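You operate a simulated robot arm through the tools that you are given. There is no shell and no other tool. Be economical: measure what you need, move in short steps, check, and stop when the job is done.

Carry out the task below with a simulated robot arm. There is one attempt and no reset: what you move stays moved.

Task
Put the short brown core on the inside of the spill tray away on the top of the low film shelf. Push the drip drawer shut. Take the eight-forty test bottle and leave it on the white layer pad. Shut the cartons drawer. The order is free. Set down upright: short brown core, eight-forty test bottle.
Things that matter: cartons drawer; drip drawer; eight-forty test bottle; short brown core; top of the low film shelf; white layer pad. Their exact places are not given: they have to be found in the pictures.

Only the result counts: the job must be done as asked and must still hold three seconds after the hand-in. Knocking over, shifting, dropping, spilling or breaking anything else fails it.

Robot
A 6-joint arm with a fingered hand on a trunk, on a base that drives. Base frame: it is fixed to the floor where the robot stands at the start and does not move with it; the origin is under the middle of the robot, x ahead of it, y to its left, z up. Units: m, degrees, N and s.
Its first joint turns from -166.0 to 166.0 degrees. Places, roughly: cartons drawer [-7.2, -4, 0.7]; drip drawer [-7.6, -0.8, 0.7]; eight-forty test bottle [-6, -2, 0.75]; short brown core (6x6x10 cm) [0.7, -0.1, 0.8]; top of the low film shelf [-10, -3.4, 0.1]; white layer pad [-6.75, -3.75, 1]. Payload 5 kg.
Tool frame: the origin (TCP) lies between the finger pads and is the grasp point; the fingertips stand 0.043 m ahead of it; z points along the fingers, y is the line along which they close. The gripper opens to 0.144 m. The gripper's body begins 0.05 m behind the TCP. The gripper is a hand of 5 fingers: y runs from the thumb to the fingers, the wrist lies at [-0.021, -0.133, -0.233] in the tool frame, and closing takes about 1.5 s.
Orientation is told as [roll, pitch, yaw] about the base's x, y, z axes, in that order, counted from this pose: with the fingers straight down and the wrist toward the robot, the tool's x, y and z point along [0, 1, 0], [1, 0, 0] and [0, 0, -1] of the base frame.

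Tools
- The arm moves only by the tool arm_command. Its argument "plan" is a list of rows, each a list of 6 numbers: the turn, a rotation vector about the tool's x, y, z in degrees, then the shift along the tool's x, y, z in m. In form: [[rx, ry, rz, x, y, z], ...]. A call has 1 to 20 rows; each row is the pose to reach, as a shift and turn from the pose commanded when the call began, along the tool's axes at that moment. "claw" is the opening in per cent of the stroke, from 0 (shut) to 100 (fully open), set as the call begins (left out, the last holds). Rows are played at 5 a second. More than 0.05 m and 8.6 degrees between two rows, or a gripper value outside its range, and nothing of the call is played. Where a pose cannot be reached the arm comes as near as it can. A force on the tool above 40 N (or 10 N above the force at the start of the call, whichever is more), or a blocked arm, ends the call early, and 0.2 s more pass. The fingers move at their own pace (about 0.072 m/s each) and stop on an object; they squeeze with about 30 N. The grip force told is the motor's: it shows also when the fingers shut on nothing. Time passes only in rows, and 0.2 s behind the last, so rows that repeat a pose let the fingers close. The reply holds the time, the measured pose of the TCP, the force on the tool along the base axes, the opening and the grip force, in the units named above and with some noise, with the torque about the TCP (base axes, N m) and any sound that the robot's microphone picked up.
- Cameras (640 x 400 px; columns grow to the right, rows downward): "scene" is now at [0.0222, 0.1279, 1.4037]; the picture's right is [-0.36, -0.93, 0.00], its down [-0.56, 0.21, -0.80] and it looks along [0.75, -0.28, -0.60] (base axes); focal length 270 px, centre (320, 200). "wrist" rides on the gripper at [0.086, -0.108, -0.168] in the tool frame; the picture's right is [-0.80, 0.28, -0.53], its down [-0.54, -0.73, 0.42] and it looks along [-0.27, 0.63, 0.73] (tool axes); focal length 275 px, centre (320, 200).
- grab_frame(camera): a new picture of that camera. The clock stands still meanwhile.
- raise_lower(by): slides the trunk up (or, below 0, down) by that many m; the arm and the scene camera ride with it, the base frame stays. It gives what a move gives, with no picture.
- drive_base(legs): drives the robot by 1 to 6 legs, each [ahead, left, turn to the left] in m, m and degrees, along the robot's own axes; the way and the turn of a leg run together, so that a leg with both is an arc; at most 1.5 m and 180 degrees a leg. The arm and the cameras ride along, it lands a little off, and it stops where it bumps. It gives what a move gives.
- set_fingers(index, middle, ring, little, thumb_bend, thumb_turn): sets how far each is bent, from 0 (flat) to 100 (curled in); at 30 the hand is open as for a grip, at 70 the pads meet at the TCP. One left out holds its place. A second passes; each finger stops where it meets its share of the squeeze, and holds until it gets a number again. A gripper value or a shape takes the hand back. It gives what a move gives, with no picture; readings hold the bend of each and the force on index, middle, ring, little, thumb and palm. thumb_turn goes from beside the hand (0) to across from the fingers (100), as for a grip.
- grasp_type(shape): the hand has 5 fingers and takes this shape, open, in about a second: jaw (thumb against the fingers, like two jaws); tri (thumb and two fingers); tip (a fingertip pinch); poke (one finger out to press); point (the index stretched); flat (the hand flat); cup (the hand cupped); fist (a fist). The gripper value then closes the fingers along that shape, each until it touches; the sizes above hold for jaw. It gives what a move gives, with no picture.
- head_to(pan, tilt): turns the head with the scene camera to pan (to the left, within 155 degrees either way) and tilt (down, from -29 to 69), counted from straight ahead of the robot. It gives what a move gives.
- probe_pixels(camera, pixels): for up to 12 pixels [column, row] of the newest picture of that camera ("zoom" is the newest enlarged one), the place [x, y, z] in the base frame of the surface seen there, good to about 0.002 m, but the place of the scene camera against the robot may be out by one fixed shift of up to 0.025 m in any direction. The clock stands still meanwhile.
- zoom(camera, box): a new picture of the part [left, top, right, bottom] of that camera's present view, enlarged. The clock stands still meanwhile.
- finish_job(): hands the job in; it is judged then, once.

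Go step by step. Measure first, check grasps and placings, and put right what went wrong. The budget is 110 turns and 98 pictures, counting those below and the enlarged ones. Unless the task says otherwise, let go and move clear before handing in, and close with one line.

The tools are called after ">>>" as name(argument=value, ...) on one line, values as JSON. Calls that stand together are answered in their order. arm_command: Moves the arm, as the interface text tells. Its arguments: {"type":"object","properties":{"plan":{"type":"array","items":{"type":"array","items":{"type":"number"}}},"claw":{"type":"number"}},"required":["plan"]} The other tools are called the same way: raise_lower (by) slides the trunk up or down; grasp_type (shape) gives the hand a shape; set_fingers (index, middle, ring, little, thumb_bend, thumb_turn) moves the fingers one by one; drive_base (legs) drives the base; head_to (pan, tilt) turns the head that bears the scene camera; grab_frame (camera) takes a picture; probe_pixels (camera, pixels) gives the place of the surface under pixels of a picture; zoom (camera, box) takes an enlarged picture of a part of a camera's view; finish_job () hands the job in.

At the start:

```text
clock: 0.0
ee_pos: [0.5306, -0.2105, 0.9623]
ee_rot: [-0.1, -0.1, -0.1]
force: [-0.7, 0.2, 0.0]
ft_torque: [0.02, 0.02, 0.01]
width: 0.1436
grasp_force: 0.1
shape: jaw
bend: [30.0, 30.0, 30.0, 30.0, 30.0, 98.0]
finger forces: [0.0, 0.0, 0.0, 0.1, 0.1, 0.0]
trunk travel left (down, up): [-0.3, 0.29]
robot x, y, heading: [0.0001, -0.004, 0.1]
head pan, tilt: [-20.9, 37.0]
```

scene: 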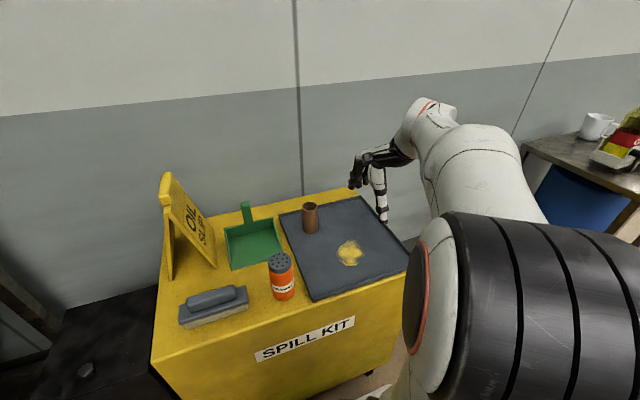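
wrist: 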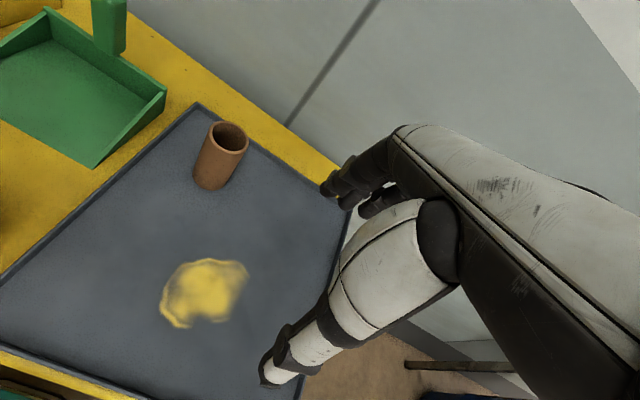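

The brown core stands on the tray at scene (310,217) and wrist (220,155). I'll measure it from both cameras.

>>> probe_pixels(camera="scene", pixels=[[310, 205], [310, 215], [311, 230], [303, 205], [317, 206], [350, 255], [330, 290], [300, 260]])

>>> probe_pixels(camera="wrist", pixels=[[229, 124], [213, 135], [247, 140], [231, 152], [210, 188], [218, 170], [150, 250], [200, 220]])

```text
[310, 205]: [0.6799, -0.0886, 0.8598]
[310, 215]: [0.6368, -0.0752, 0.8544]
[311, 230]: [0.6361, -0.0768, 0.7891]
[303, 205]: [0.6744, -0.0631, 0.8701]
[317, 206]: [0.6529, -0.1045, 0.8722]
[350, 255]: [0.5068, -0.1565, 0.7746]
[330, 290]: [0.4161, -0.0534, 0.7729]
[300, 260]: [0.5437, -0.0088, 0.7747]
```

```text
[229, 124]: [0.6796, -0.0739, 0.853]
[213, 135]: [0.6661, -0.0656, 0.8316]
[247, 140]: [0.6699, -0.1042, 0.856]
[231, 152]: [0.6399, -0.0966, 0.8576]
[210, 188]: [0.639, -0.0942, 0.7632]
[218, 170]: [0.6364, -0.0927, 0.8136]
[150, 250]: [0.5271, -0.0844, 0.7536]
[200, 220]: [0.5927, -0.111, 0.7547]
```

Tray floor is at z≈0.754 (wrist), and the scene camera reads about 0.02 high. I'll zoom in on the core rim.

>>> zoom(camera="wrist", box=[170, 100, 290, 200])

```text
4.00 times, centred on (230, 150) of wrist
```

zoom: 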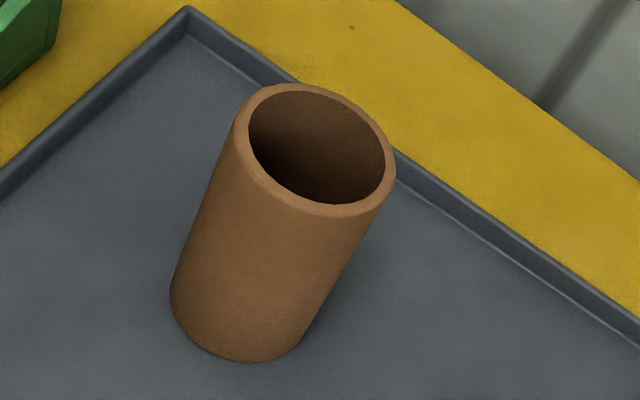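

>>> probe_pixels(camera="zoom", pixels=[[243, 120], [244, 150], [270, 190], [330, 210], [375, 200], [390, 170], [370, 117], [300, 87], [250, 310], [330, 85], [200, 15], [470, 220]])

>>> head_to(pan=150, tilt=20)

>>> grab_frame(camera="scene")

```text
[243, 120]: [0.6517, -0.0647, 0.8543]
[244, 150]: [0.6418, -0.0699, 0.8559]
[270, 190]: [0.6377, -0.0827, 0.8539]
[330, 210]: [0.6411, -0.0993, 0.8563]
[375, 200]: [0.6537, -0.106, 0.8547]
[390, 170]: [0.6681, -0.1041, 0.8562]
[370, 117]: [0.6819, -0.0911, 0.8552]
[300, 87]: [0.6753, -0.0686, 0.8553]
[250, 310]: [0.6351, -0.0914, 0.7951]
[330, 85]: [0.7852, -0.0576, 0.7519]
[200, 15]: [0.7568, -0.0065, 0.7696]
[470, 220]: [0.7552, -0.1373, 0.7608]
```

```text
clock: 2.6
ee_pos: [0.5302, -0.2122, 0.9606]
ee_rot: [0.0, 0.0, 0.0]
force: [0.4, 0.0, -0.6]
ft_torque: [-0.01, 0.03, 0.03]
width: 0.1434
grasp_force: 0.0
shape: jaw
bend: [30.0, 30.0, 30.0, 30.0, 30.0, 98.0]
finger forces: [0.0, 0.1, 0.0, 0.0, 0.0, 0.0]
trunk travel left (down, up): [-0.3, 0.29]
robot x, y, heading: [-0.0031, 0.0004, -0.1]
head pan, tilt: [150.0, 20.0]
```

```text
94 pictures are left
```

scene: 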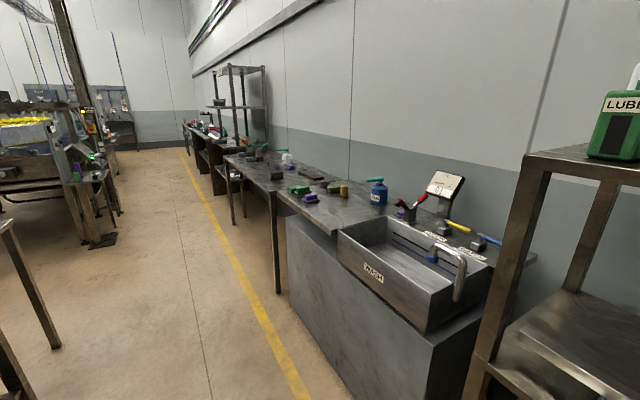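

The core axis is at about (0.660, -0.085), top z 0.856. I'll move above it first, at the present height.

>>> arm_command(plan=[[0, 0, 0, 0.025, 0.026, 0], [0, 0, 0, 0.05, 0.052, 0], [0, 0, 0, 0.076, 0.078, 0], [0, 0, 0, 0.101, 0.104, 0], [0, 0, 0, 0.126, 0.13, 0], [0, 0, 0, 0.126, 0.13, 0]], claw=100)

>>> grab_frame(camera="wrist")

```text
clock: 4.0
ee_pos: [0.66, -0.0863, 0.9616]
ee_rot: [0.0, 0.1, 0.0]
force: [-0.3, 0.6, -0.5]
ft_torque: [0.0, 0.01, -0.03]
width: 0.1441
grasp_force: 0.0
shape: jaw
bend: [30.0, 30.0, 30.0, 30.0, 30.0, 98.0]
finger forces: [0.0, 0.0, 0.0, 0.0, 0.0, 0.0]
trunk travel left (down, up): [-0.3, 0.29]
robot x, y, heading: [0.002, -0.0022, -0.2]
head pan, tilt: [150.0, 20.0]
```

```text
93 pictures are left
```

wrist: 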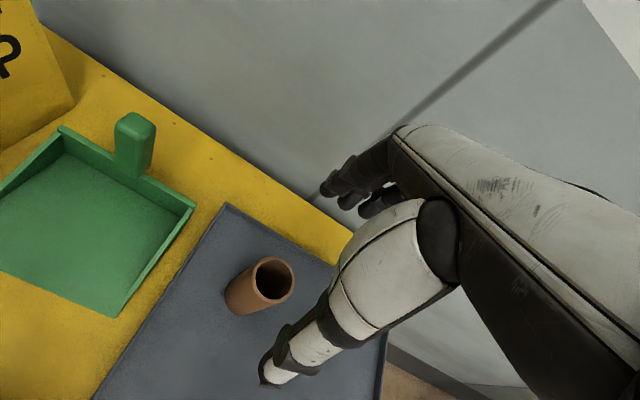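

The rim centre shows at (273,277), as expected for a TCP right above it. I'll descend and close.

>>> arm_command(plan=[[0, 0, 0, 0, 0, 0.04], [0, 0, 0, 0, 0, 0.08], [0, 0, 0, 0, 0, 0.11], [0, 0, 0, 0, 0, 0.14], [0, 0, 0, 0, 0, 0.14]])

>>> arm_command(plan=[[0, 0, 0, 0, 0, 0], [0, 0, 0, 0, 0, 0], [0, 0, 0, 0, 0, 0], [0, 0, 0, 0, 0, 0], [0, 0, 0, 0, 0, 0], [0, 0, 0, 0, 0, 0], [0, 0, 0, 0, 0, 0], [0, 0, 0, 0, 0, 0]], claw=0)

>>> grab_frame(camera="wrist")

```text
clock: 5.2
ee_pos: [0.6611, -0.0834, 0.8197]
ee_rot: [0.0, 0.0, -0.1]
force: [1.2, -0.5, 0.2]
ft_torque: [0.0, 0.01, -0.07]
width: 0.1434
grasp_force: 0.0
shape: jaw
bend: [30.0, 30.0, 30.0, 30.0, 30.0, 98.0]
finger forces: [0.1, 0.0, 0.1, 0.1, 0.0, 0.1]
trunk travel left (down, up): [-0.3, 0.29]
robot x, y, heading: [-0.003, 0.0002, 0.0]
head pan, tilt: [150.0, 20.0]
```

```text
clock: 7.0
ee_pos: [0.6607, -0.0845, 0.8204]
ee_rot: [0.1, 0.0, -0.1]
force: [0.0, 0.7, 0.0]
ft_torque: [-0.01, 0.02, -0.02]
width: 0.0432
grasp_force: 30.2
shape: jaw
bend: [74.0, 54.0, 56.0, 52.0, 75.0, 100.0]
finger forces: [16.2, 8.9, 0.0, 0.1, 25.6, 0.0]
trunk travel left (down, up): [-0.3, 0.29]
robot x, y, heading: [0.0013, -0.0034, -0.1]
head pan, tilt: [150.0, 20.0]
```

```text
92 pictures are left
```

wrist: 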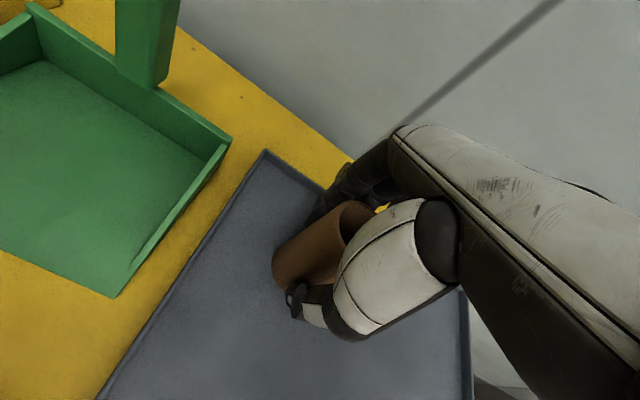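

The grip holds with thumb, index and middle (about 25 N). I'll lift and check.

>>> arm_command(plan=[[0, 0, 0, 0, 0, -0.03], [0, 0, 0, 0, 0, -0.07], [0, 0, 0, 0, 0, -0.11], [0, 0, 0, 0, 0, -0.15], [0, 0, 0, 0, 0, -0.18], [0, 0, 0, 0, 0, -0.18]])

>>> grab_frame(camera="wrist")

>>> head_to(pan=-150, tilt=15)

>>> grab_frame(camera="scene")

```text
clock: 8.4
ee_pos: [0.6622, -0.0838, 1.0023]
ee_rot: [0.0, 0.1, -0.1]
force: [0.1, -0.1, -0.3]
ft_torque: [0.02, 0.0, 0.03]
width: 0.0437
grasp_force: 29.9
shape: jaw
bend: [74.0, 54.0, 56.0, 52.0, 75.0, 100.0]
finger forces: [16.1, 8.8, 0.0, 0.0, 25.5, 0.0]
trunk travel left (down, up): [-0.3, 0.29]
robot x, y, heading: [0.0019, -0.001, 0.2]
head pan, tilt: [150.0, 20.0]
```

```text
91 pictures are left
```

wrist: 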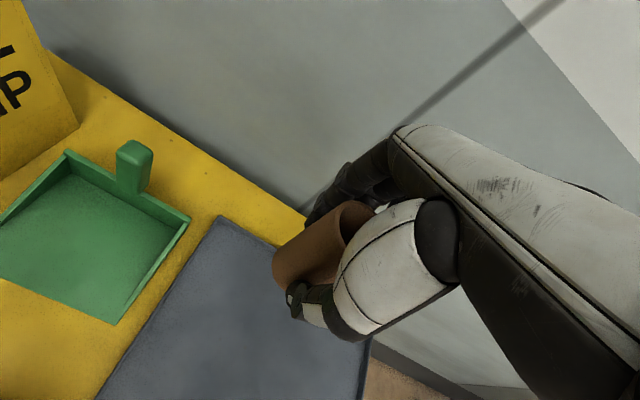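

```text
clock: 12.5
ee_pos: [0.6625, -0.0837, 1.0007]
ee_rot: [0.0, 0.0, 0.0]
force: [-0.1, 0.1, -0.2]
ft_torque: [0.01, -0.01, -0.02]
width: 0.0438
grasp_force: 30.5
shape: jaw
bend: [74.0, 54.0, 56.0, 52.0, 75.0, 100.0]
finger forces: [16.3, 8.9, 0.1, 0.1, 25.5, 0.0]
trunk travel left (down, up): [-0.3, 0.29]
robot x, y, heading: [-0.0017, -0.0016, 0.0]
head pan, tilt: [-150.0, 15.0]
```

```text
90 pictures are left
```

scene: 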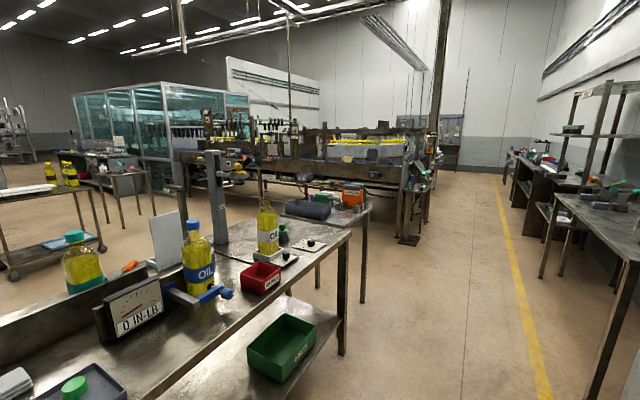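

The core is held and clear of the tray. I'll map the floor and benches from this view.

>>> probe_pixels(camera="scene", pixels=[[340, 350], [365, 300], [410, 240], [420, 190], [355, 205], [440, 350], [470, 200], [525, 350], [545, 270], [150, 190], [100, 245], [60, 180]])

>>> zoom(camera="scene", box=[200, 120, 480, 260])

```text
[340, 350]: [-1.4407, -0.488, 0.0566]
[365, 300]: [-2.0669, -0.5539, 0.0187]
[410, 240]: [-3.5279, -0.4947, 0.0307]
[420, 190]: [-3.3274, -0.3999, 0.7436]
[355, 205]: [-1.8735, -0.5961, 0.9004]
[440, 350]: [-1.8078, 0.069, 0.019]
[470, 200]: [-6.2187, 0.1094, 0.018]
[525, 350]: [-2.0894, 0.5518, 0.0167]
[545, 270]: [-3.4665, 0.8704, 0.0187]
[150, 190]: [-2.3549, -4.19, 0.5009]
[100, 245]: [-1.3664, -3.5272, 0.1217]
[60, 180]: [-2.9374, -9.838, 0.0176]
```

```text
2.29 times, centred on (340, 190) of scene
```

zoom: 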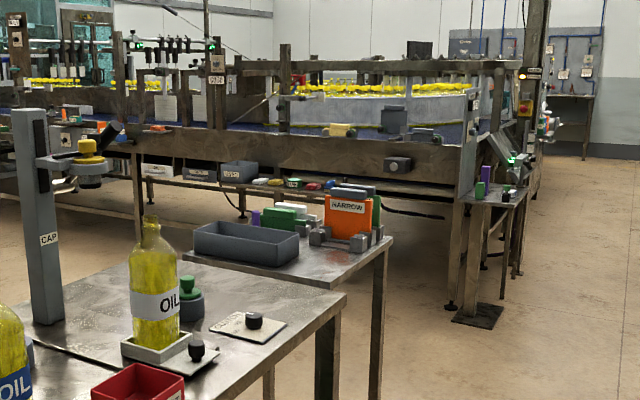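

The aisle runs along y≈0.1 towards -x. I'll look at both sides to see how much room there is to turn.

>>> head_to(pan=-95, tilt=35)

>>> grab_frame(camera="scene")

>>> probe_pixels(camera="scene", pixels=[[100, 380], [200, 380], [320, 380], [440, 380], [560, 380], [320, 250], [500, 250], [150, 250], [400, 300], [230, 300]])

>>> head_to(pan=95, tilt=35)

>>> grab_frame(camera="scene")

>>> probe_pixels(camera="scene", pixels=[[100, 380], [200, 380], [320, 380], [440, 380], [560, 380], [320, 250], [500, 250], [150, 250], [400, 300], [230, 300]])

```text
clock: 13.7
ee_pos: [0.6635, -0.083, 1.0022]
ee_rot: [0.0, 0.0, 0.0]
force: [-0.4, 0.4, -1.1]
ft_torque: [-0.01, -0.04, 0.02]
width: 0.0434
grasp_force: 30.3
shape: jaw
bend: [74.0, 54.0, 56.0, 52.0, 75.0, 100.0]
finger forces: [16.2, 8.9, 0.1, 0.0, 25.6, 0.1]
trunk travel left (down, up): [-0.3, 0.29]
robot x, y, heading: [0.0016, 0.0028, 0.1]
head pan, tilt: [-95.0, 35.0]
```

```text
88 pictures are left
```

scene: 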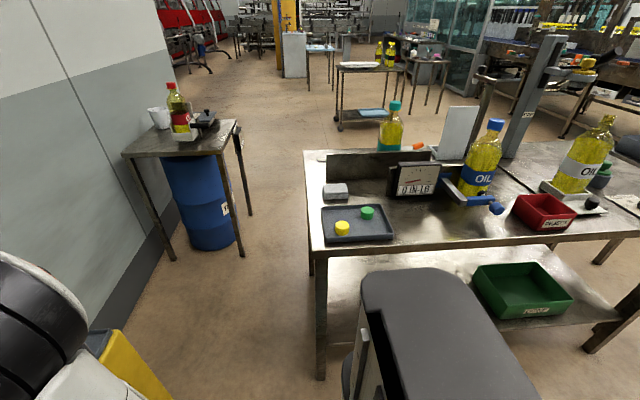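

```text
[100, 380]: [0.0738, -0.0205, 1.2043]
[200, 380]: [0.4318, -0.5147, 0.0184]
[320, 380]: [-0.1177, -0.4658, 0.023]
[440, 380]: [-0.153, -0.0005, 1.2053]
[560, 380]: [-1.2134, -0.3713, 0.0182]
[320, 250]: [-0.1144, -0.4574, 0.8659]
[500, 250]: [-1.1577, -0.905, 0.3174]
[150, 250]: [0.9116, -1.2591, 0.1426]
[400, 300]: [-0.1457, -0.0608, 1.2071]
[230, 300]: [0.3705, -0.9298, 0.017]
```

```text
clock: 16.5
ee_pos: [0.6627, -0.0835, 1.0019]
ee_rot: [0.0, -0.1, 0.0]
force: [0.1, -0.1, 0.0]
ft_torque: [0.0, 0.03, 0.01]
width: 0.0433
grasp_force: 30.2
shape: jaw
bend: [74.0, 54.0, 56.0, 52.0, 75.0, 100.0]
finger forces: [16.2, 9.0, 0.0, 0.0, 25.5, 0.1]
trunk travel left (down, up): [-0.3, 0.29]
robot x, y, heading: [-0.0021, 0.0003, -0.1]
head pan, tilt: [95.0, 35.0]
```

```text
87 pictures are left
```

scene: 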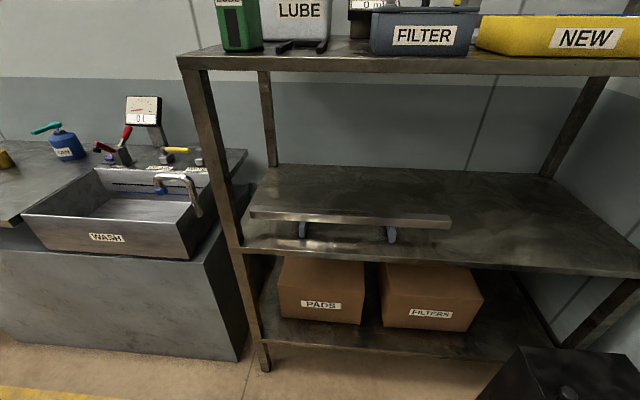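

```text
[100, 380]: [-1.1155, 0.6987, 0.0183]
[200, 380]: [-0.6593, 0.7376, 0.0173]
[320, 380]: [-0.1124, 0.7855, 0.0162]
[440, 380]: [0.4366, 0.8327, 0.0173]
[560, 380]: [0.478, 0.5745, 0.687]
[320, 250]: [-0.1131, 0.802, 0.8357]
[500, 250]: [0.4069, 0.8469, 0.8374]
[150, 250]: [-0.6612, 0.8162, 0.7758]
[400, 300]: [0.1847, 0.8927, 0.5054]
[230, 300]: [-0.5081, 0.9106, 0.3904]
```

The aisle is clear between y≈-0.46 and 0.78, so I'll back up along y≈0.13 with no turn, keeping the arm inside the aisle. Then I'll look toward the far cells.

>>> drive_base(legs=[[-1.5, 0.13, 0], [-1.5, 0, 0], [-1.2, 0, 0]])

>>> head_to(pan=-140, tilt=20)

>>> grab_frame(camera="scene")

```text
refused: leg 1 is longer than a leg can be; nothing moved
```

```text
clock: 19.9
ee_pos: [0.6632, -0.0831, 1.0014]
ee_rot: [0.0, 0.0, 0.0]
force: [0.0, -0.3, -1.8]
ft_torque: [-0.03, -0.01, 0.02]
width: 0.0436
grasp_force: 30.4
shape: jaw
bend: [74.0, 54.0, 56.0, 52.0, 75.0, 100.0]
finger forces: [16.3, 8.9, 0.0, 0.1, 25.5, 0.0]
trunk travel left (down, up): [-0.3, 0.29]
robot x, y, heading: [0.0018, 0.0, 0.1]
head pan, tilt: [-140.0, 20.0]
```

```text
86 pictures are left
```

scene: 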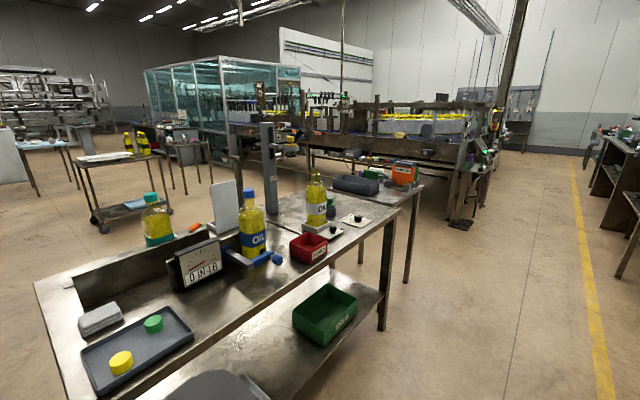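

The legs were a bit too long, so I'll shorten them.

>>> drive_base(legs=[[-1.4, 0.13, 0], [-1.5, 0, 0], [-1.3, 0, 0]])

>>> grab_frame(camera="scene")

```text
clock: 40.0
ee_pos: [-3.5296, 0.2286, 1.002]
ee_rot: [0.0, 0.0, -4.8]
force: [1.3, -0.2, -0.5]
ft_torque: [-0.01, -0.01, 0.0]
width: 0.0435
grasp_force: 29.9
shape: jaw
bend: [74.0, 54.0, 56.0, 52.0, 75.0, 100.0]
finger forces: [16.2, 8.9, 0.0, 0.0, 25.6, 0.0]
trunk travel left (down, up): [-0.3, 0.29]
robot x, y, heading: [-4.1852, 0.3696, -4.7]
head pan, tilt: [-140.0, 20.0]
```

```text
85 pictures are left
```

scene: 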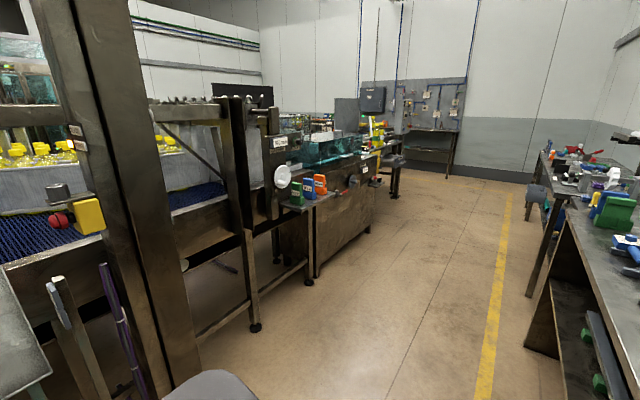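

The odometry shows (-4.19, 0.37, -4.7°). I'll zoom in on the cells ahead around (330,190).

>>> zoom(camera="scene", box=[200, 90, 460, 250])

>>> probe_pixels(camera="scene", pixels=[[255, 330], [330, 220], [365, 220], [395, 195], [310, 190], [490, 330], [310, 280], [250, 200], [440, 170], [385, 155], [530, 290], [350, 195]])

```text
2.46 times, centred on (330, 170) of scene
```

zoom: 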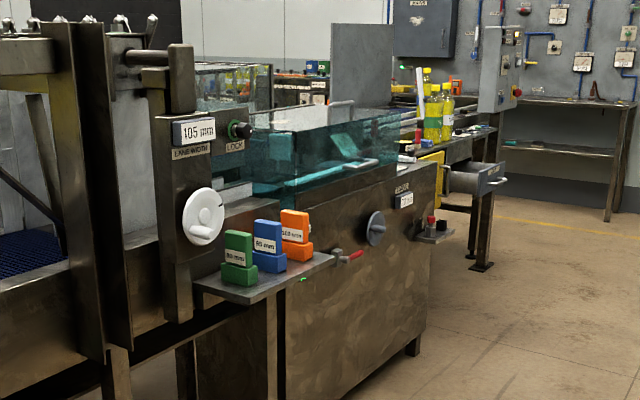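

```text
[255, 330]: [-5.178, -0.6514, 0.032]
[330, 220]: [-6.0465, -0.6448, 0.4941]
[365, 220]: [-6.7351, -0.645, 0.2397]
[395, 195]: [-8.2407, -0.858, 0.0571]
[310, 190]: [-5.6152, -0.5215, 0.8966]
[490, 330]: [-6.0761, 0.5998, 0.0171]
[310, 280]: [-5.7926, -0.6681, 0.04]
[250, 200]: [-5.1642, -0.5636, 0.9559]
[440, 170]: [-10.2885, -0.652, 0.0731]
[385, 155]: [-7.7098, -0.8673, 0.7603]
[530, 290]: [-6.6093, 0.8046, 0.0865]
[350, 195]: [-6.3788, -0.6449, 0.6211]
```

The drip drawer is the open one at zoom (470,180), near x≈-7.7 and facing the aisle. I'll straighten up and back further along y≈0.15.

>>> drive_base(legs=[[0, 0, 4.7], [-1.0, -0.2, 0], [-1.3, 0, 0]])

>>> head_to(pan=-130, tilt=25)

>>> grab_frame(camera="scene")

```text
clock: 52.0
ee_pos: [-5.8272, 0.0675, 1.0021]
ee_rot: [0.0, -0.1, 1.4]
force: [0.1, -0.3, -1.5]
ft_torque: [-0.01, 0.0, -0.03]
width: 0.0435
grasp_force: 29.6
shape: jaw
bend: [74.0, 54.0, 56.0, 52.0, 75.0, 100.0]
finger forces: [16.2, 8.9, 0.1, 0.0, 25.6, 0.0]
trunk travel left (down, up): [-0.3, 0.29]
robot x, y, heading: [-6.4952, 0.1342, 1.3]
head pan, tilt: [-140.0, 20.0]
```

```text
clock: 52.7
ee_pos: [-5.8279, 0.0684, 1.0014]
ee_rot: [0.0, 0.0, 1.2]
force: [-0.4, 0.4, -0.7]
ft_torque: [-0.01, -0.01, 0.01]
width: 0.0435
grasp_force: 29.7
shape: jaw
bend: [74.0, 54.0, 56.0, 52.0, 75.0, 100.0]
finger forces: [16.2, 8.9, 0.1, 0.0, 25.5, 0.0]
trunk travel left (down, up): [-0.3, 0.29]
robot x, y, heading: [-6.4907, 0.1368, 1.1]
head pan, tilt: [-130.0, 25.0]
```

```text
83 pictures are left
```

scene: 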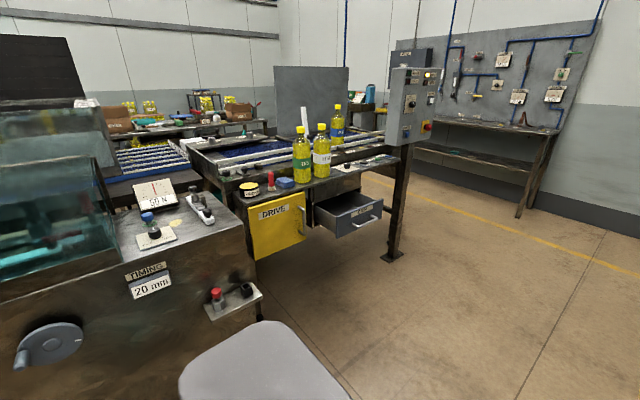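

>>> zoom(camera="scene", box=[200, 80, 440, 260])

>>> probe_pixels(camera="scene", pixels=[[345, 230], [380, 210], [362, 213], [315, 205], [345, 200], [250, 200], [390, 258], [280, 210], [302, 165], [355, 345], [560, 210], [70, 190]])

```text
2.22 times, centred on (320, 170) of scene
```

zoom: 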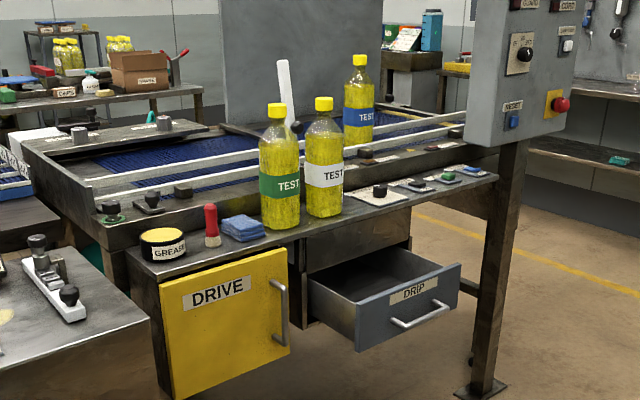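

```text
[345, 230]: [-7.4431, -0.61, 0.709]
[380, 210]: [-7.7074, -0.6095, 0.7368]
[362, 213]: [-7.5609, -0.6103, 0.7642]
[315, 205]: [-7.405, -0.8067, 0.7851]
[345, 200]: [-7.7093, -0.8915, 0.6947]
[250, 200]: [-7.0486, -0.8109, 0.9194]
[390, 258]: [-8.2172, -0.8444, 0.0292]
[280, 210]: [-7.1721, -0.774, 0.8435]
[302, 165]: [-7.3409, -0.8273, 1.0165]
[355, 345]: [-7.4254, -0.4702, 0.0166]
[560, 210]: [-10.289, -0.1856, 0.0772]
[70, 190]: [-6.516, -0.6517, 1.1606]
```

The drip drawer front is at y≈-0.61, x from -7.42 to -7.73, z≈0.70. With the core in hand I'll leave it for later and go on past the bench to x≈-9, then turn to face -y towards the film shelf.

>>> drive_base(legs=[[0, 0, -1.1], [-1.3, 0, 0], [-1.2, 0, 0], [0, 0, -90]])

>>> head_to(pan=0, tilt=25)

>>> grab_frame(camera="scene")

```text
clock: 69.1
ee_pos: [-9.0662, -0.5552, 1.0009]
ee_rot: [0.0, 0.0, -87.2]
force: [-0.5, -0.5, -0.1]
ft_torque: [0.01, -0.02, 0.01]
width: 0.0435
grasp_force: 30.3
shape: jaw
bend: [74.0, 54.0, 56.0, 52.0, 75.0, 100.0]
finger forces: [15.9, 8.7, 0.0, 0.0, 25.2, 0.0]
trunk travel left (down, up): [-0.3, 0.29]
robot x, y, heading: [-9.0162, 0.1165, -87.2]
head pan, tilt: [-130.0, 25.0]
```

```text
clock: 71.2
ee_pos: [-9.0663, -0.5549, 1.0011]
ee_rot: [0.0, 0.0, -87.2]
force: [0.9, -0.2, 0.0]
ft_torque: [-0.04, 0.02, -0.02]
width: 0.0434
grasp_force: 30.2
shape: jaw
bend: [74.0, 54.0, 56.0, 52.0, 75.0, 100.0]
finger forces: [16.0, 8.7, 0.0, 0.0, 25.2, 0.1]
trunk travel left (down, up): [-0.3, 0.29]
robot x, y, heading: [-9.0153, 0.1097, -87.2]
head pan, tilt: [0.0, 25.0]
```

```text
81 pictures are left
```

scene: 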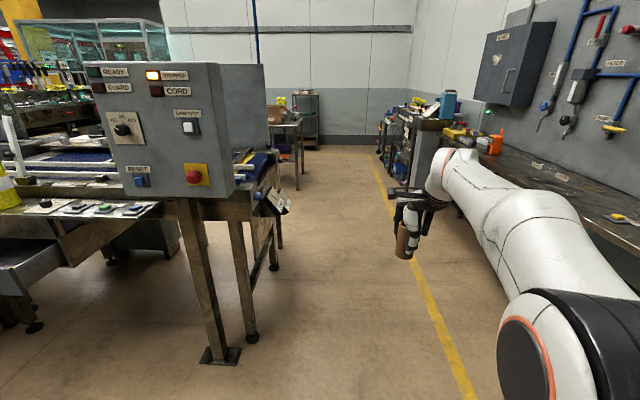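

A corridor leads on toward -y. I'll measure its walls.

>>> probe_pixels(camera="scene", pixels=[[228, 355], [255, 340], [275, 268], [285, 200], [400, 200], [385, 150], [420, 300], [240, 200], [300, 180], [590, 250], [400, 240], [520, 180]])

>>> zoom(camera="scene", box=[260, 70, 500, 220])

```text
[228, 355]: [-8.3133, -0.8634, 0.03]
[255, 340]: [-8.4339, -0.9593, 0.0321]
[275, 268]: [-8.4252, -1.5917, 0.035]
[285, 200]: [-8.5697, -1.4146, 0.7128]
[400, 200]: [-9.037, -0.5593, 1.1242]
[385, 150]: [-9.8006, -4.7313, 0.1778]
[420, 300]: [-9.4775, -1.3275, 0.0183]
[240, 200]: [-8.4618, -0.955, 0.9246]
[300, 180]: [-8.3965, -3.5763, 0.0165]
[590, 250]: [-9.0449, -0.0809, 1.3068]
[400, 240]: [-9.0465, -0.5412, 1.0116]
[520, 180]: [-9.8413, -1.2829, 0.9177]
```

```text
2.67 times, centred on (380, 145) of scene
```

zoom: 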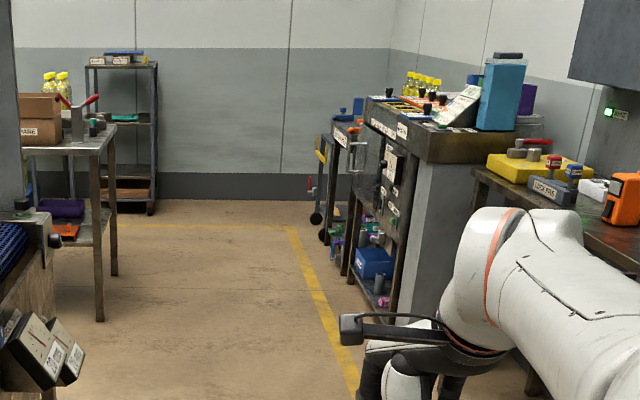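

The corridor spans about x -9.6 to -8.57. I'll drive down its middle to y≈-2.2 and look right.

>>> drive_base(legs=[[0, 0, -2.8], [1.2, -0.06, 0], [1.1, 0, 0]])

>>> head_to(pan=-40, tilt=35)

>>> grab_frame(camera="scene")

>>> head_to(pan=30, tilt=25)

>>> grab_frame(camera="scene")

```text
clock: 82.8
ee_pos: [-9.1791, -2.8158, 1.0017]
ee_rot: [0.0, -0.1, -90.4]
force: [-0.2, 0.5, -0.5]
ft_torque: [-0.02, -0.02, -0.02]
width: 0.0431
grasp_force: 29.6
shape: jaw
bend: [74.0, 54.0, 56.0, 52.0, 75.0, 100.0]
finger forces: [16.0, 8.9, 0.0, 0.1, 25.1, 0.0]
trunk travel left (down, up): [-0.3, 0.29]
robot x, y, heading: [-9.0922, -2.1534, -90.1]
head pan, tilt: [0.0, 25.0]
```

```text
clock: 83.8
ee_pos: [-9.1783, -2.8151, 1.0014]
ee_rot: [-0.1, 0.0, -90.4]
force: [0.2, -0.3, -1.6]
ft_torque: [-0.02, -0.01, -0.01]
width: 0.0432
grasp_force: 30.1
shape: jaw
bend: [74.0, 54.0, 56.0, 52.0, 75.0, 100.0]
finger forces: [16.0, 8.8, 0.0, 0.0, 25.2, 0.1]
trunk travel left (down, up): [-0.3, 0.29]
robot x, y, heading: [-9.089, -2.1537, -90.6]
head pan, tilt: [-40.0, 35.0]
```

```text
79 pictures are left
```

scene: 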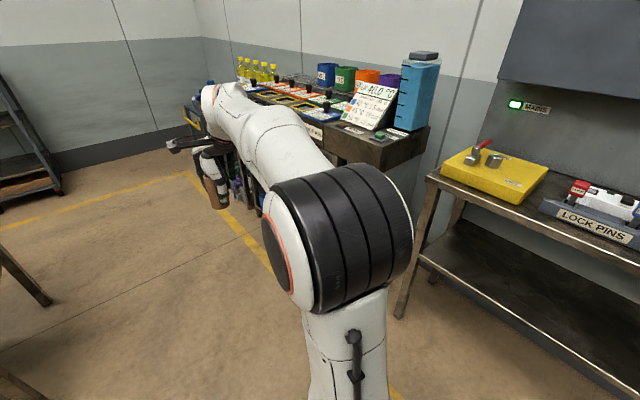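

```text
clock: 85.2
ee_pos: [-9.179, -2.817, 1.0016]
ee_rot: [0.1, 0.0, -90.4]
force: [-1.0, 0.7, 0.9]
ft_torque: [0.01, 0.02, 0.01]
width: 0.0435
grasp_force: 29.6
shape: jaw
bend: [74.0, 54.0, 56.0, 52.0, 75.0, 100.0]
finger forces: [16.0, 8.8, 0.0, 0.0, 25.1, 0.0]
trunk travel left (down, up): [-0.3, 0.29]
robot x, y, heading: [-9.0901, -2.1534, -90.2]
head pan, tilt: [30.0, 25.0]
```

```text
78 pictures are left
```

scene: 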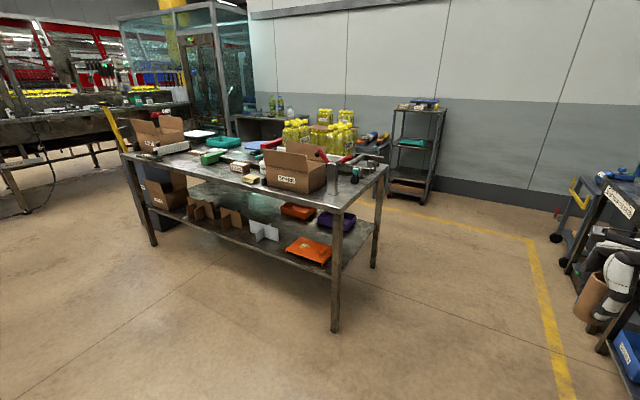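

The pack table is on the left, and the lower console shelf (blue box at (620,345)) is on the right. I'll measure the free floor.

>>> probe_pixels(camera="scene", pixels=[[335, 328], [373, 265], [153, 243], [380, 170], [600, 345], [555, 240], [630, 300], [200, 134], [345, 195], [420, 195], [122, 155], [570, 380]])

>>> zoom(camera="scene", box=[90, 90, 400, 280])

```text
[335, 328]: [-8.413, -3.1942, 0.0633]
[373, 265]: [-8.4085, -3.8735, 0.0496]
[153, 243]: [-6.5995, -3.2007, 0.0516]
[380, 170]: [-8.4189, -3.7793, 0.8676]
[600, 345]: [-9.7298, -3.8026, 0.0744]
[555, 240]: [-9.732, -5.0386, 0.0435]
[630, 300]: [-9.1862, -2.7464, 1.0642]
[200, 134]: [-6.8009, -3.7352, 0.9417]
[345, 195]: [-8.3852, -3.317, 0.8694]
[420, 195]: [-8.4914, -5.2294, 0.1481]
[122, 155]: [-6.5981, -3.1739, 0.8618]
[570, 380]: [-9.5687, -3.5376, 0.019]
```

```text
2.06 times, centred on (245, 185) of scene
```

zoom: 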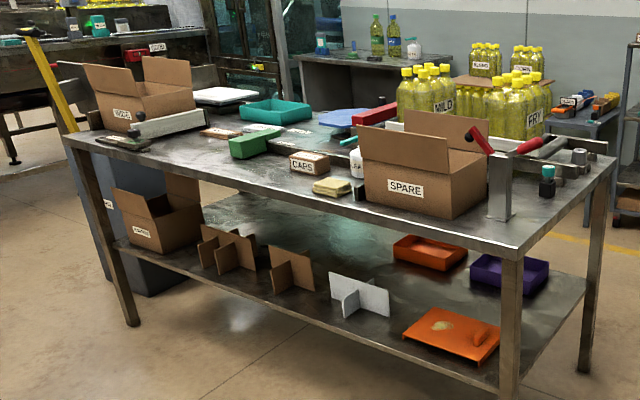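

The gap between table (x -8.42) and console (x -9.73) is 1.3 m. I'll go 0.7 m further and look at the low shelf.

>>> drive_base(legs=[[0.7, 0.12, 0]])

>>> head_to(pan=-75, tilt=45)

>>> grab_frame(camera="scene")

>>> grab_frame(camera="wrist")

```text
clock: 89.1
ee_pos: [-9.0487, -3.5185, 1.0016]
ee_rot: [0.1, 0.0, -89.5]
force: [-0.2, 0.0, -1.4]
ft_torque: [-0.01, 0.02, -0.01]
width: 0.0433
grasp_force: 29.9
shape: jaw
bend: [74.0, 54.0, 56.0, 52.0, 75.0, 100.0]
finger forces: [15.9, 8.8, 0.0, 0.0, 25.1, 0.0]
trunk travel left (down, up): [-0.3, 0.29]
robot x, y, heading: [-8.9729, -2.8544, -89.7]
head pan, tilt: [30.0, 25.0]
```

```text
clock: 91.0
ee_pos: [-9.0479, -3.5181, 1.0003]
ee_rot: [0.0, 0.0, -89.5]
force: [-0.5, -0.2, -0.4]
ft_torque: [0.02, 0.01, -0.01]
width: 0.0433
grasp_force: 30.1
shape: jaw
bend: [74.0, 54.0, 56.0, 52.0, 75.0, 100.0]
finger forces: [16.1, 8.8, 0.1, 0.0, 25.1, 0.0]
trunk travel left (down, up): [-0.3, 0.29]
robot x, y, heading: [-8.9669, -2.8577, -89.7]
head pan, tilt: [-75.0, 45.0]
```

```text
76 pictures are left
```

scene: 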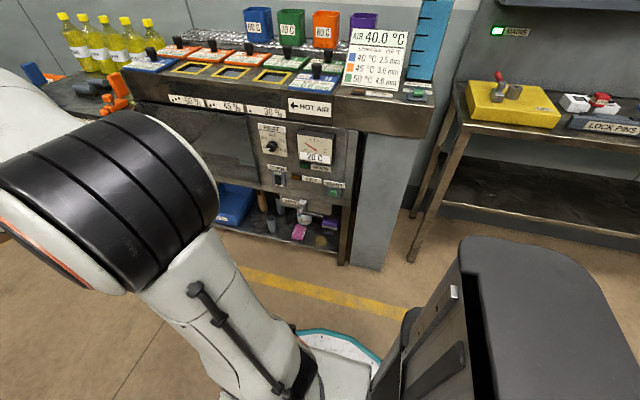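

```text
75 pictures are left
```

wrist: 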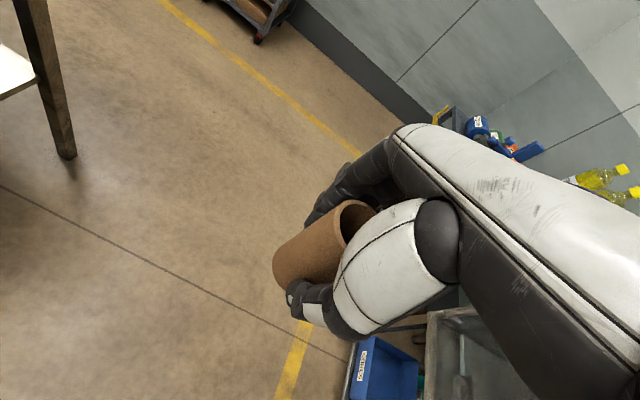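

The low film shelf lies under the tunnel console, at (290,230). I'll zoom and measure it.

>>> zoom(camera="scene", box=[200, 160, 380, 280])

>>> probe_pixels(camera="scene", pixels=[[260, 232], [320, 248], [300, 232], [328, 223], [345, 262], [345, 200], [275, 225], [235, 205], [355, 150], [390, 120], [300, 204], [330, 240]])

```text
3.33 times, centred on (290, 220) of scene
```

zoom: 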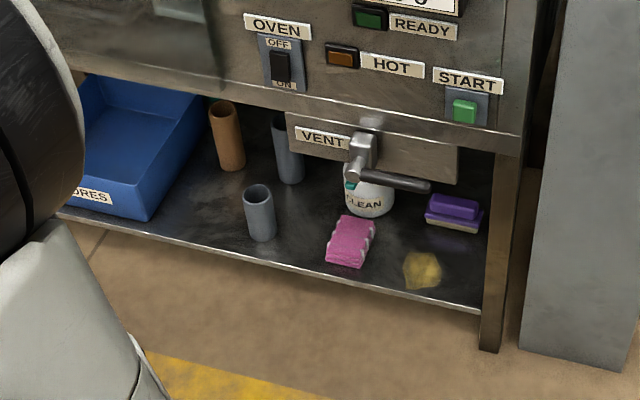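

```text
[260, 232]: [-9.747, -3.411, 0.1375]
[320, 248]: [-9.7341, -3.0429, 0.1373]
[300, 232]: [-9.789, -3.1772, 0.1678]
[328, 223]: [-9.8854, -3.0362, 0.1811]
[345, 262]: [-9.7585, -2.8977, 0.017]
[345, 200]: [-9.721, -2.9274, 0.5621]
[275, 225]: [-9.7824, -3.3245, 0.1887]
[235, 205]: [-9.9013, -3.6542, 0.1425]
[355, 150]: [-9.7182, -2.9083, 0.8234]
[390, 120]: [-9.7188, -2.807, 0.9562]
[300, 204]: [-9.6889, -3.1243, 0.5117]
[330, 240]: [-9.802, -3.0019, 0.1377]
```

The shelf surface is at z≈0.118 (corrected), front edge x≈-9.72, with an opening up to about z 0.48. I'll move alongside it for a frontal view.

>>> drive_base(legs=[[0.5, 0.06, 0]])

>>> head_to(pan=-100, tilt=40)

>>> grab_frame(camera="scene")

```text
clock: 93.9
ee_pos: [-8.9891, -4.0203, 1.0009]
ee_rot: [0.0, 0.0, -89.9]
force: [-0.7, 0.0, -0.7]
ft_torque: [-0.04, -0.02, 0.0]
width: 0.0432
grasp_force: 30.1
shape: jaw
bend: [74.0, 54.0, 56.0, 52.0, 75.0, 100.0]
finger forces: [16.0, 8.7, 0.1, 0.0, 25.1, 0.0]
trunk travel left (down, up): [-0.3, 0.29]
robot x, y, heading: [-8.9045, -3.357, -89.9]
head pan, tilt: [-75.0, 45.0]
```

```text
clock: 94.8
ee_pos: [-8.9888, -4.0193, 1.002]
ee_rot: [0.0, 0.0, -89.9]
force: [0.0, 0.2, -1.0]
ft_torque: [0.01, 0.04, 0.03]
width: 0.0431
grasp_force: 30.5
shape: jaw
bend: [74.0, 54.0, 56.0, 52.0, 75.0, 100.0]
finger forces: [16.0, 8.8, 0.0, 0.1, 25.0, 0.0]
trunk travel left (down, up): [-0.3, 0.29]
robot x, y, heading: [-8.9065, -3.3571, -89.8]
head pan, tilt: [-100.0, 40.0]
```

```text
73 pictures are left
```

scene: 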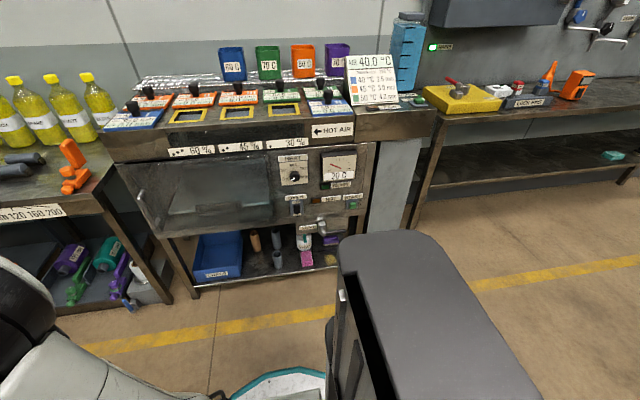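

>>> zoom(camera="scene", box=[170, 195, 370, 305])

>>> probe_pixels(camera="zoom", pixels=[[220, 265], [250, 250], [280, 250], [345, 245], [395, 225], [435, 220], [505, 245], [345, 205], [300, 285], [100, 260], [150, 115], [265, 180]])

```text
3.20 times, centred on (270, 250) of scene
```

zoom: 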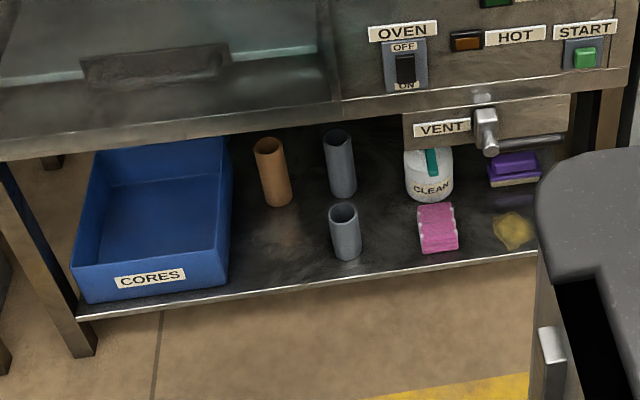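

```text
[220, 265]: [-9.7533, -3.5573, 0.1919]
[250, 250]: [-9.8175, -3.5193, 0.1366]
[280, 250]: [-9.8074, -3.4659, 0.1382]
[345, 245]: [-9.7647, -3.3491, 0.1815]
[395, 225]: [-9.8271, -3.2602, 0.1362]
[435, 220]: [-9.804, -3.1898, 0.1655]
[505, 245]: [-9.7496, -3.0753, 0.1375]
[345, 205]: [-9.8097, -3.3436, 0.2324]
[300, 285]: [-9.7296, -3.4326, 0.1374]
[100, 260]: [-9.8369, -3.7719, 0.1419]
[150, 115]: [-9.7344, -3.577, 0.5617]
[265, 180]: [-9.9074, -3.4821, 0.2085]
```

The free front strip is between the blue box (y≈-3.55) and the gray tube (y≈-3.345), so I'll target (-9.785, -3.475). First I'll adjust the base, then swing the arm to point at -x.

>>> drive_base(legs=[[0.1, -0.06, 0]])

>>> arm_command(plan=[[0, 0, 4.5, -0.047, -0.0123, 0], [0, 0, 9, -0.0924, -0.0277, 0], [0, 0, 13.5, -0.1364, -0.0462, 0], [0, 0, 18, -0.1786, -0.0677, 0], [0, 0, 22.5, -0.2188, -0.0921, 0], [0, 0, 27, -0.2569, -0.1191, 0], [0, 0, 31.5, -0.2926, -0.1487, 0], [0, 0, 36, -0.326, -0.1805, 0], [0, 0, 40.5, -0.3566, -0.2145, 0], [0, 0, 45, -0.3846, -0.2503, 0], [0, 0, 49.5, -0.4096, -0.2879, 0], [0, 0, 54, -0.4317, -0.3269, 0], [0, 0, 58.5, -0.4508, -0.3671, 0], [0, 0, 63, -0.4668, -0.4083, 0], [0, 0, 67.5, -0.4796, -0.4502, 0], [0, 0, 72, -0.4893, -0.4927, 0], [0, 0, 76.5, -0.4958, -0.5354, 0], [0, 0, 81, -0.4992, -0.5782, 0], [0, 0, 85.5, -0.4994, -0.6208, 0], [0, 0, 90, -0.4965, -0.663, 0]])

>>> grab_frame(camera="wrist")

```text
clock: 96.0
ee_pos: [-9.0481, -4.1203, 1.0016]
ee_rot: [-0.1, -0.1, -89.9]
force: [0.5, 0.6, -0.7]
ft_torque: [-0.01, 0.01, 0.02]
width: 0.0434
grasp_force: 30.2
shape: jaw
bend: [74.0, 54.0, 56.0, 52.0, 75.0, 100.0]
finger forces: [16.0, 8.8, 0.1, 0.0, 25.1, 0.1]
trunk travel left (down, up): [-0.3, 0.29]
robot x, y, heading: [-8.9663, -3.4539, -90.0]
head pan, tilt: [-100.0, 40.0]
```

```text
clock: 100.2
ee_pos: [-9.5494, -3.4611, 1.0025]
ee_rot: [0.0, -0.1, -179.8]
force: [0.0, -0.4, 0.1]
ft_torque: [0.02, 0.01, 0.01]
width: 0.0433
grasp_force: 30.4
shape: jaw
bend: [74.0, 54.0, 56.0, 52.0, 75.0, 100.0]
finger forces: [15.9, 8.8, 0.0, 0.0, 25.0, 0.0]
trunk travel left (down, up): [-0.3, 0.29]
robot x, y, heading: [-8.9655, -3.4595, -89.6]
head pan, tilt: [-100.0, 40.0]
```

```text
71 pictures are left
```

wrist: 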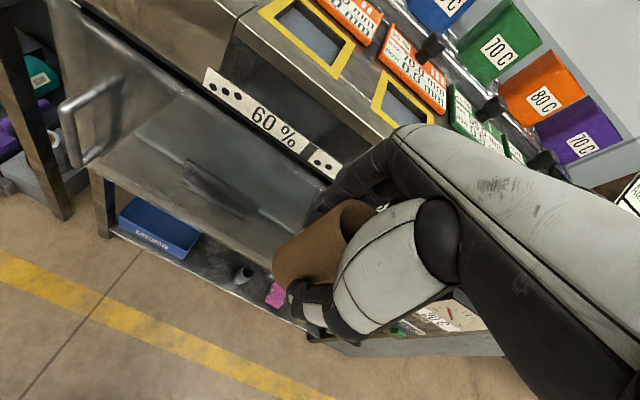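

The way down is clear in front of the console. I'll lower the trunk 0.3 and then the arm to z≈0.3.

>>> raise_lower(by=-0.3)

>>> arm_command(plan=[[0, 0, 0, 0, 0, 0.04], [0, 0, 0, 0, 0, 0.08], [0, 0, 0, 0, 0, 0.12], [0, 0, 0, 0, 0, 0.16], [0, 0, 0, 0, 0, 0.2], [0, 0, 0, 0, 0, 0.24], [0, 0, 0, 0, 0, 0.28], [0, 0, 0, 0, 0, 0.32], [0, 0, 0, 0, 0, 0.36], [0, 0, 0, 0, 0, 0.4], [0, 0, 0, 0, 0, 0.4]])

>>> grab_frame(camera="wrist")

>>> grab_frame(camera="scene")

```text
clock: 103.2
ee_pos: [-9.5477, -3.4612, 0.7027]
ee_rot: [0.0, 0.1, -180.0]
force: [0.0, -0.4, -0.3]
ft_torque: [0.01, 0.03, 0.01]
width: 0.0433
grasp_force: 30.3
shape: jaw
bend: [74.0, 54.0, 56.0, 52.0, 75.0, 100.0]
finger forces: [15.9, 8.8, 0.0, 0.1, 24.9, 0.1]
trunk travel left (down, up): [0.0, 0.59]
robot x, y, heading: [-8.9662, -3.4596, -89.9]
head pan, tilt: [-100.0, 40.0]
```

```text
clock: 105.7
ee_pos: [-9.5457, -3.4599, 0.3021]
ee_rot: [-0.1, 0.1, -179.6]
force: [-0.1, 0.4, -0.3]
ft_torque: [-0.06, -0.03, -0.03]
width: 0.043
grasp_force: 29.7
shape: jaw
bend: [74.0, 54.0, 56.0, 52.0, 75.0, 100.0]
finger forces: [15.9, 8.8, 0.0, 0.0, 24.7, 0.0]
trunk travel left (down, up): [0.0, 0.59]
robot x, y, heading: [-8.9664, -3.4594, -89.8]
head pan, tilt: [-100.0, 40.0]
```

```text
70 pictures are left
```

wrist: 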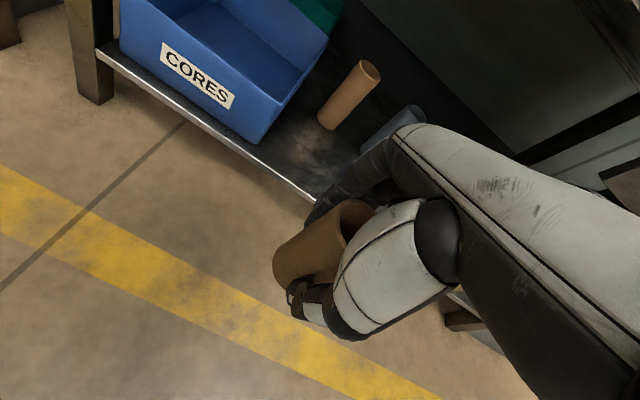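

```text
69 pictures are left
```

scene: 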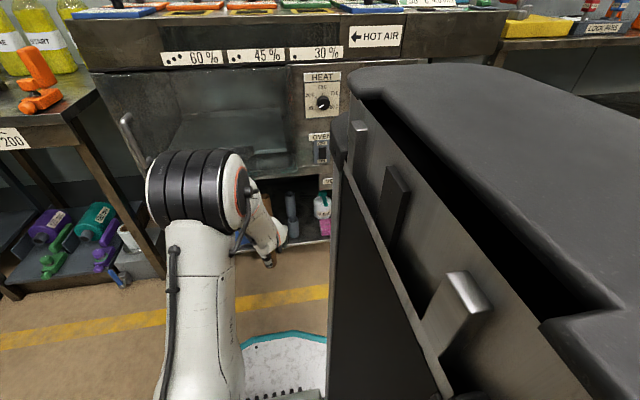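

Both views are clear. I'll measure the shelf with the wrist camera.

>>> probe_pixels(camera="wrist", pixels=[[265, 165], [300, 135], [290, 185], [335, 120], [368, 68], [262, 135], [330, 60], [210, 122], [560, 110], [510, 190], [370, 140], [225, 142]])

>>> probe_pixels(camera="scene", pixels=[[292, 230], [315, 235], [240, 150], [320, 178], [130, 120], [150, 170]])

```text
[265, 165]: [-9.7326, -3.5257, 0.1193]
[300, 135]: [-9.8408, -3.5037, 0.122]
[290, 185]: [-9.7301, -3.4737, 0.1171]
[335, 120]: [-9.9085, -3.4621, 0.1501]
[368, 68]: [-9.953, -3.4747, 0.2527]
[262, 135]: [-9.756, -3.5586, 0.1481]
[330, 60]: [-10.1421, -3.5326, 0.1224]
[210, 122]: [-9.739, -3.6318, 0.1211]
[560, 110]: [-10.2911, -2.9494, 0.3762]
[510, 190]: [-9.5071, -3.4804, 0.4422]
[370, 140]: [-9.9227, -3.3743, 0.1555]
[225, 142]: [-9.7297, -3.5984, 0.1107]
```

```text
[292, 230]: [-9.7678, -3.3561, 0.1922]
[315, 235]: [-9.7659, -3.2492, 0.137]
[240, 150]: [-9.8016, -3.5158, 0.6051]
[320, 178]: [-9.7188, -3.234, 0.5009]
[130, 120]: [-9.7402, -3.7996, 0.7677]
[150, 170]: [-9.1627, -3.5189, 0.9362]
```

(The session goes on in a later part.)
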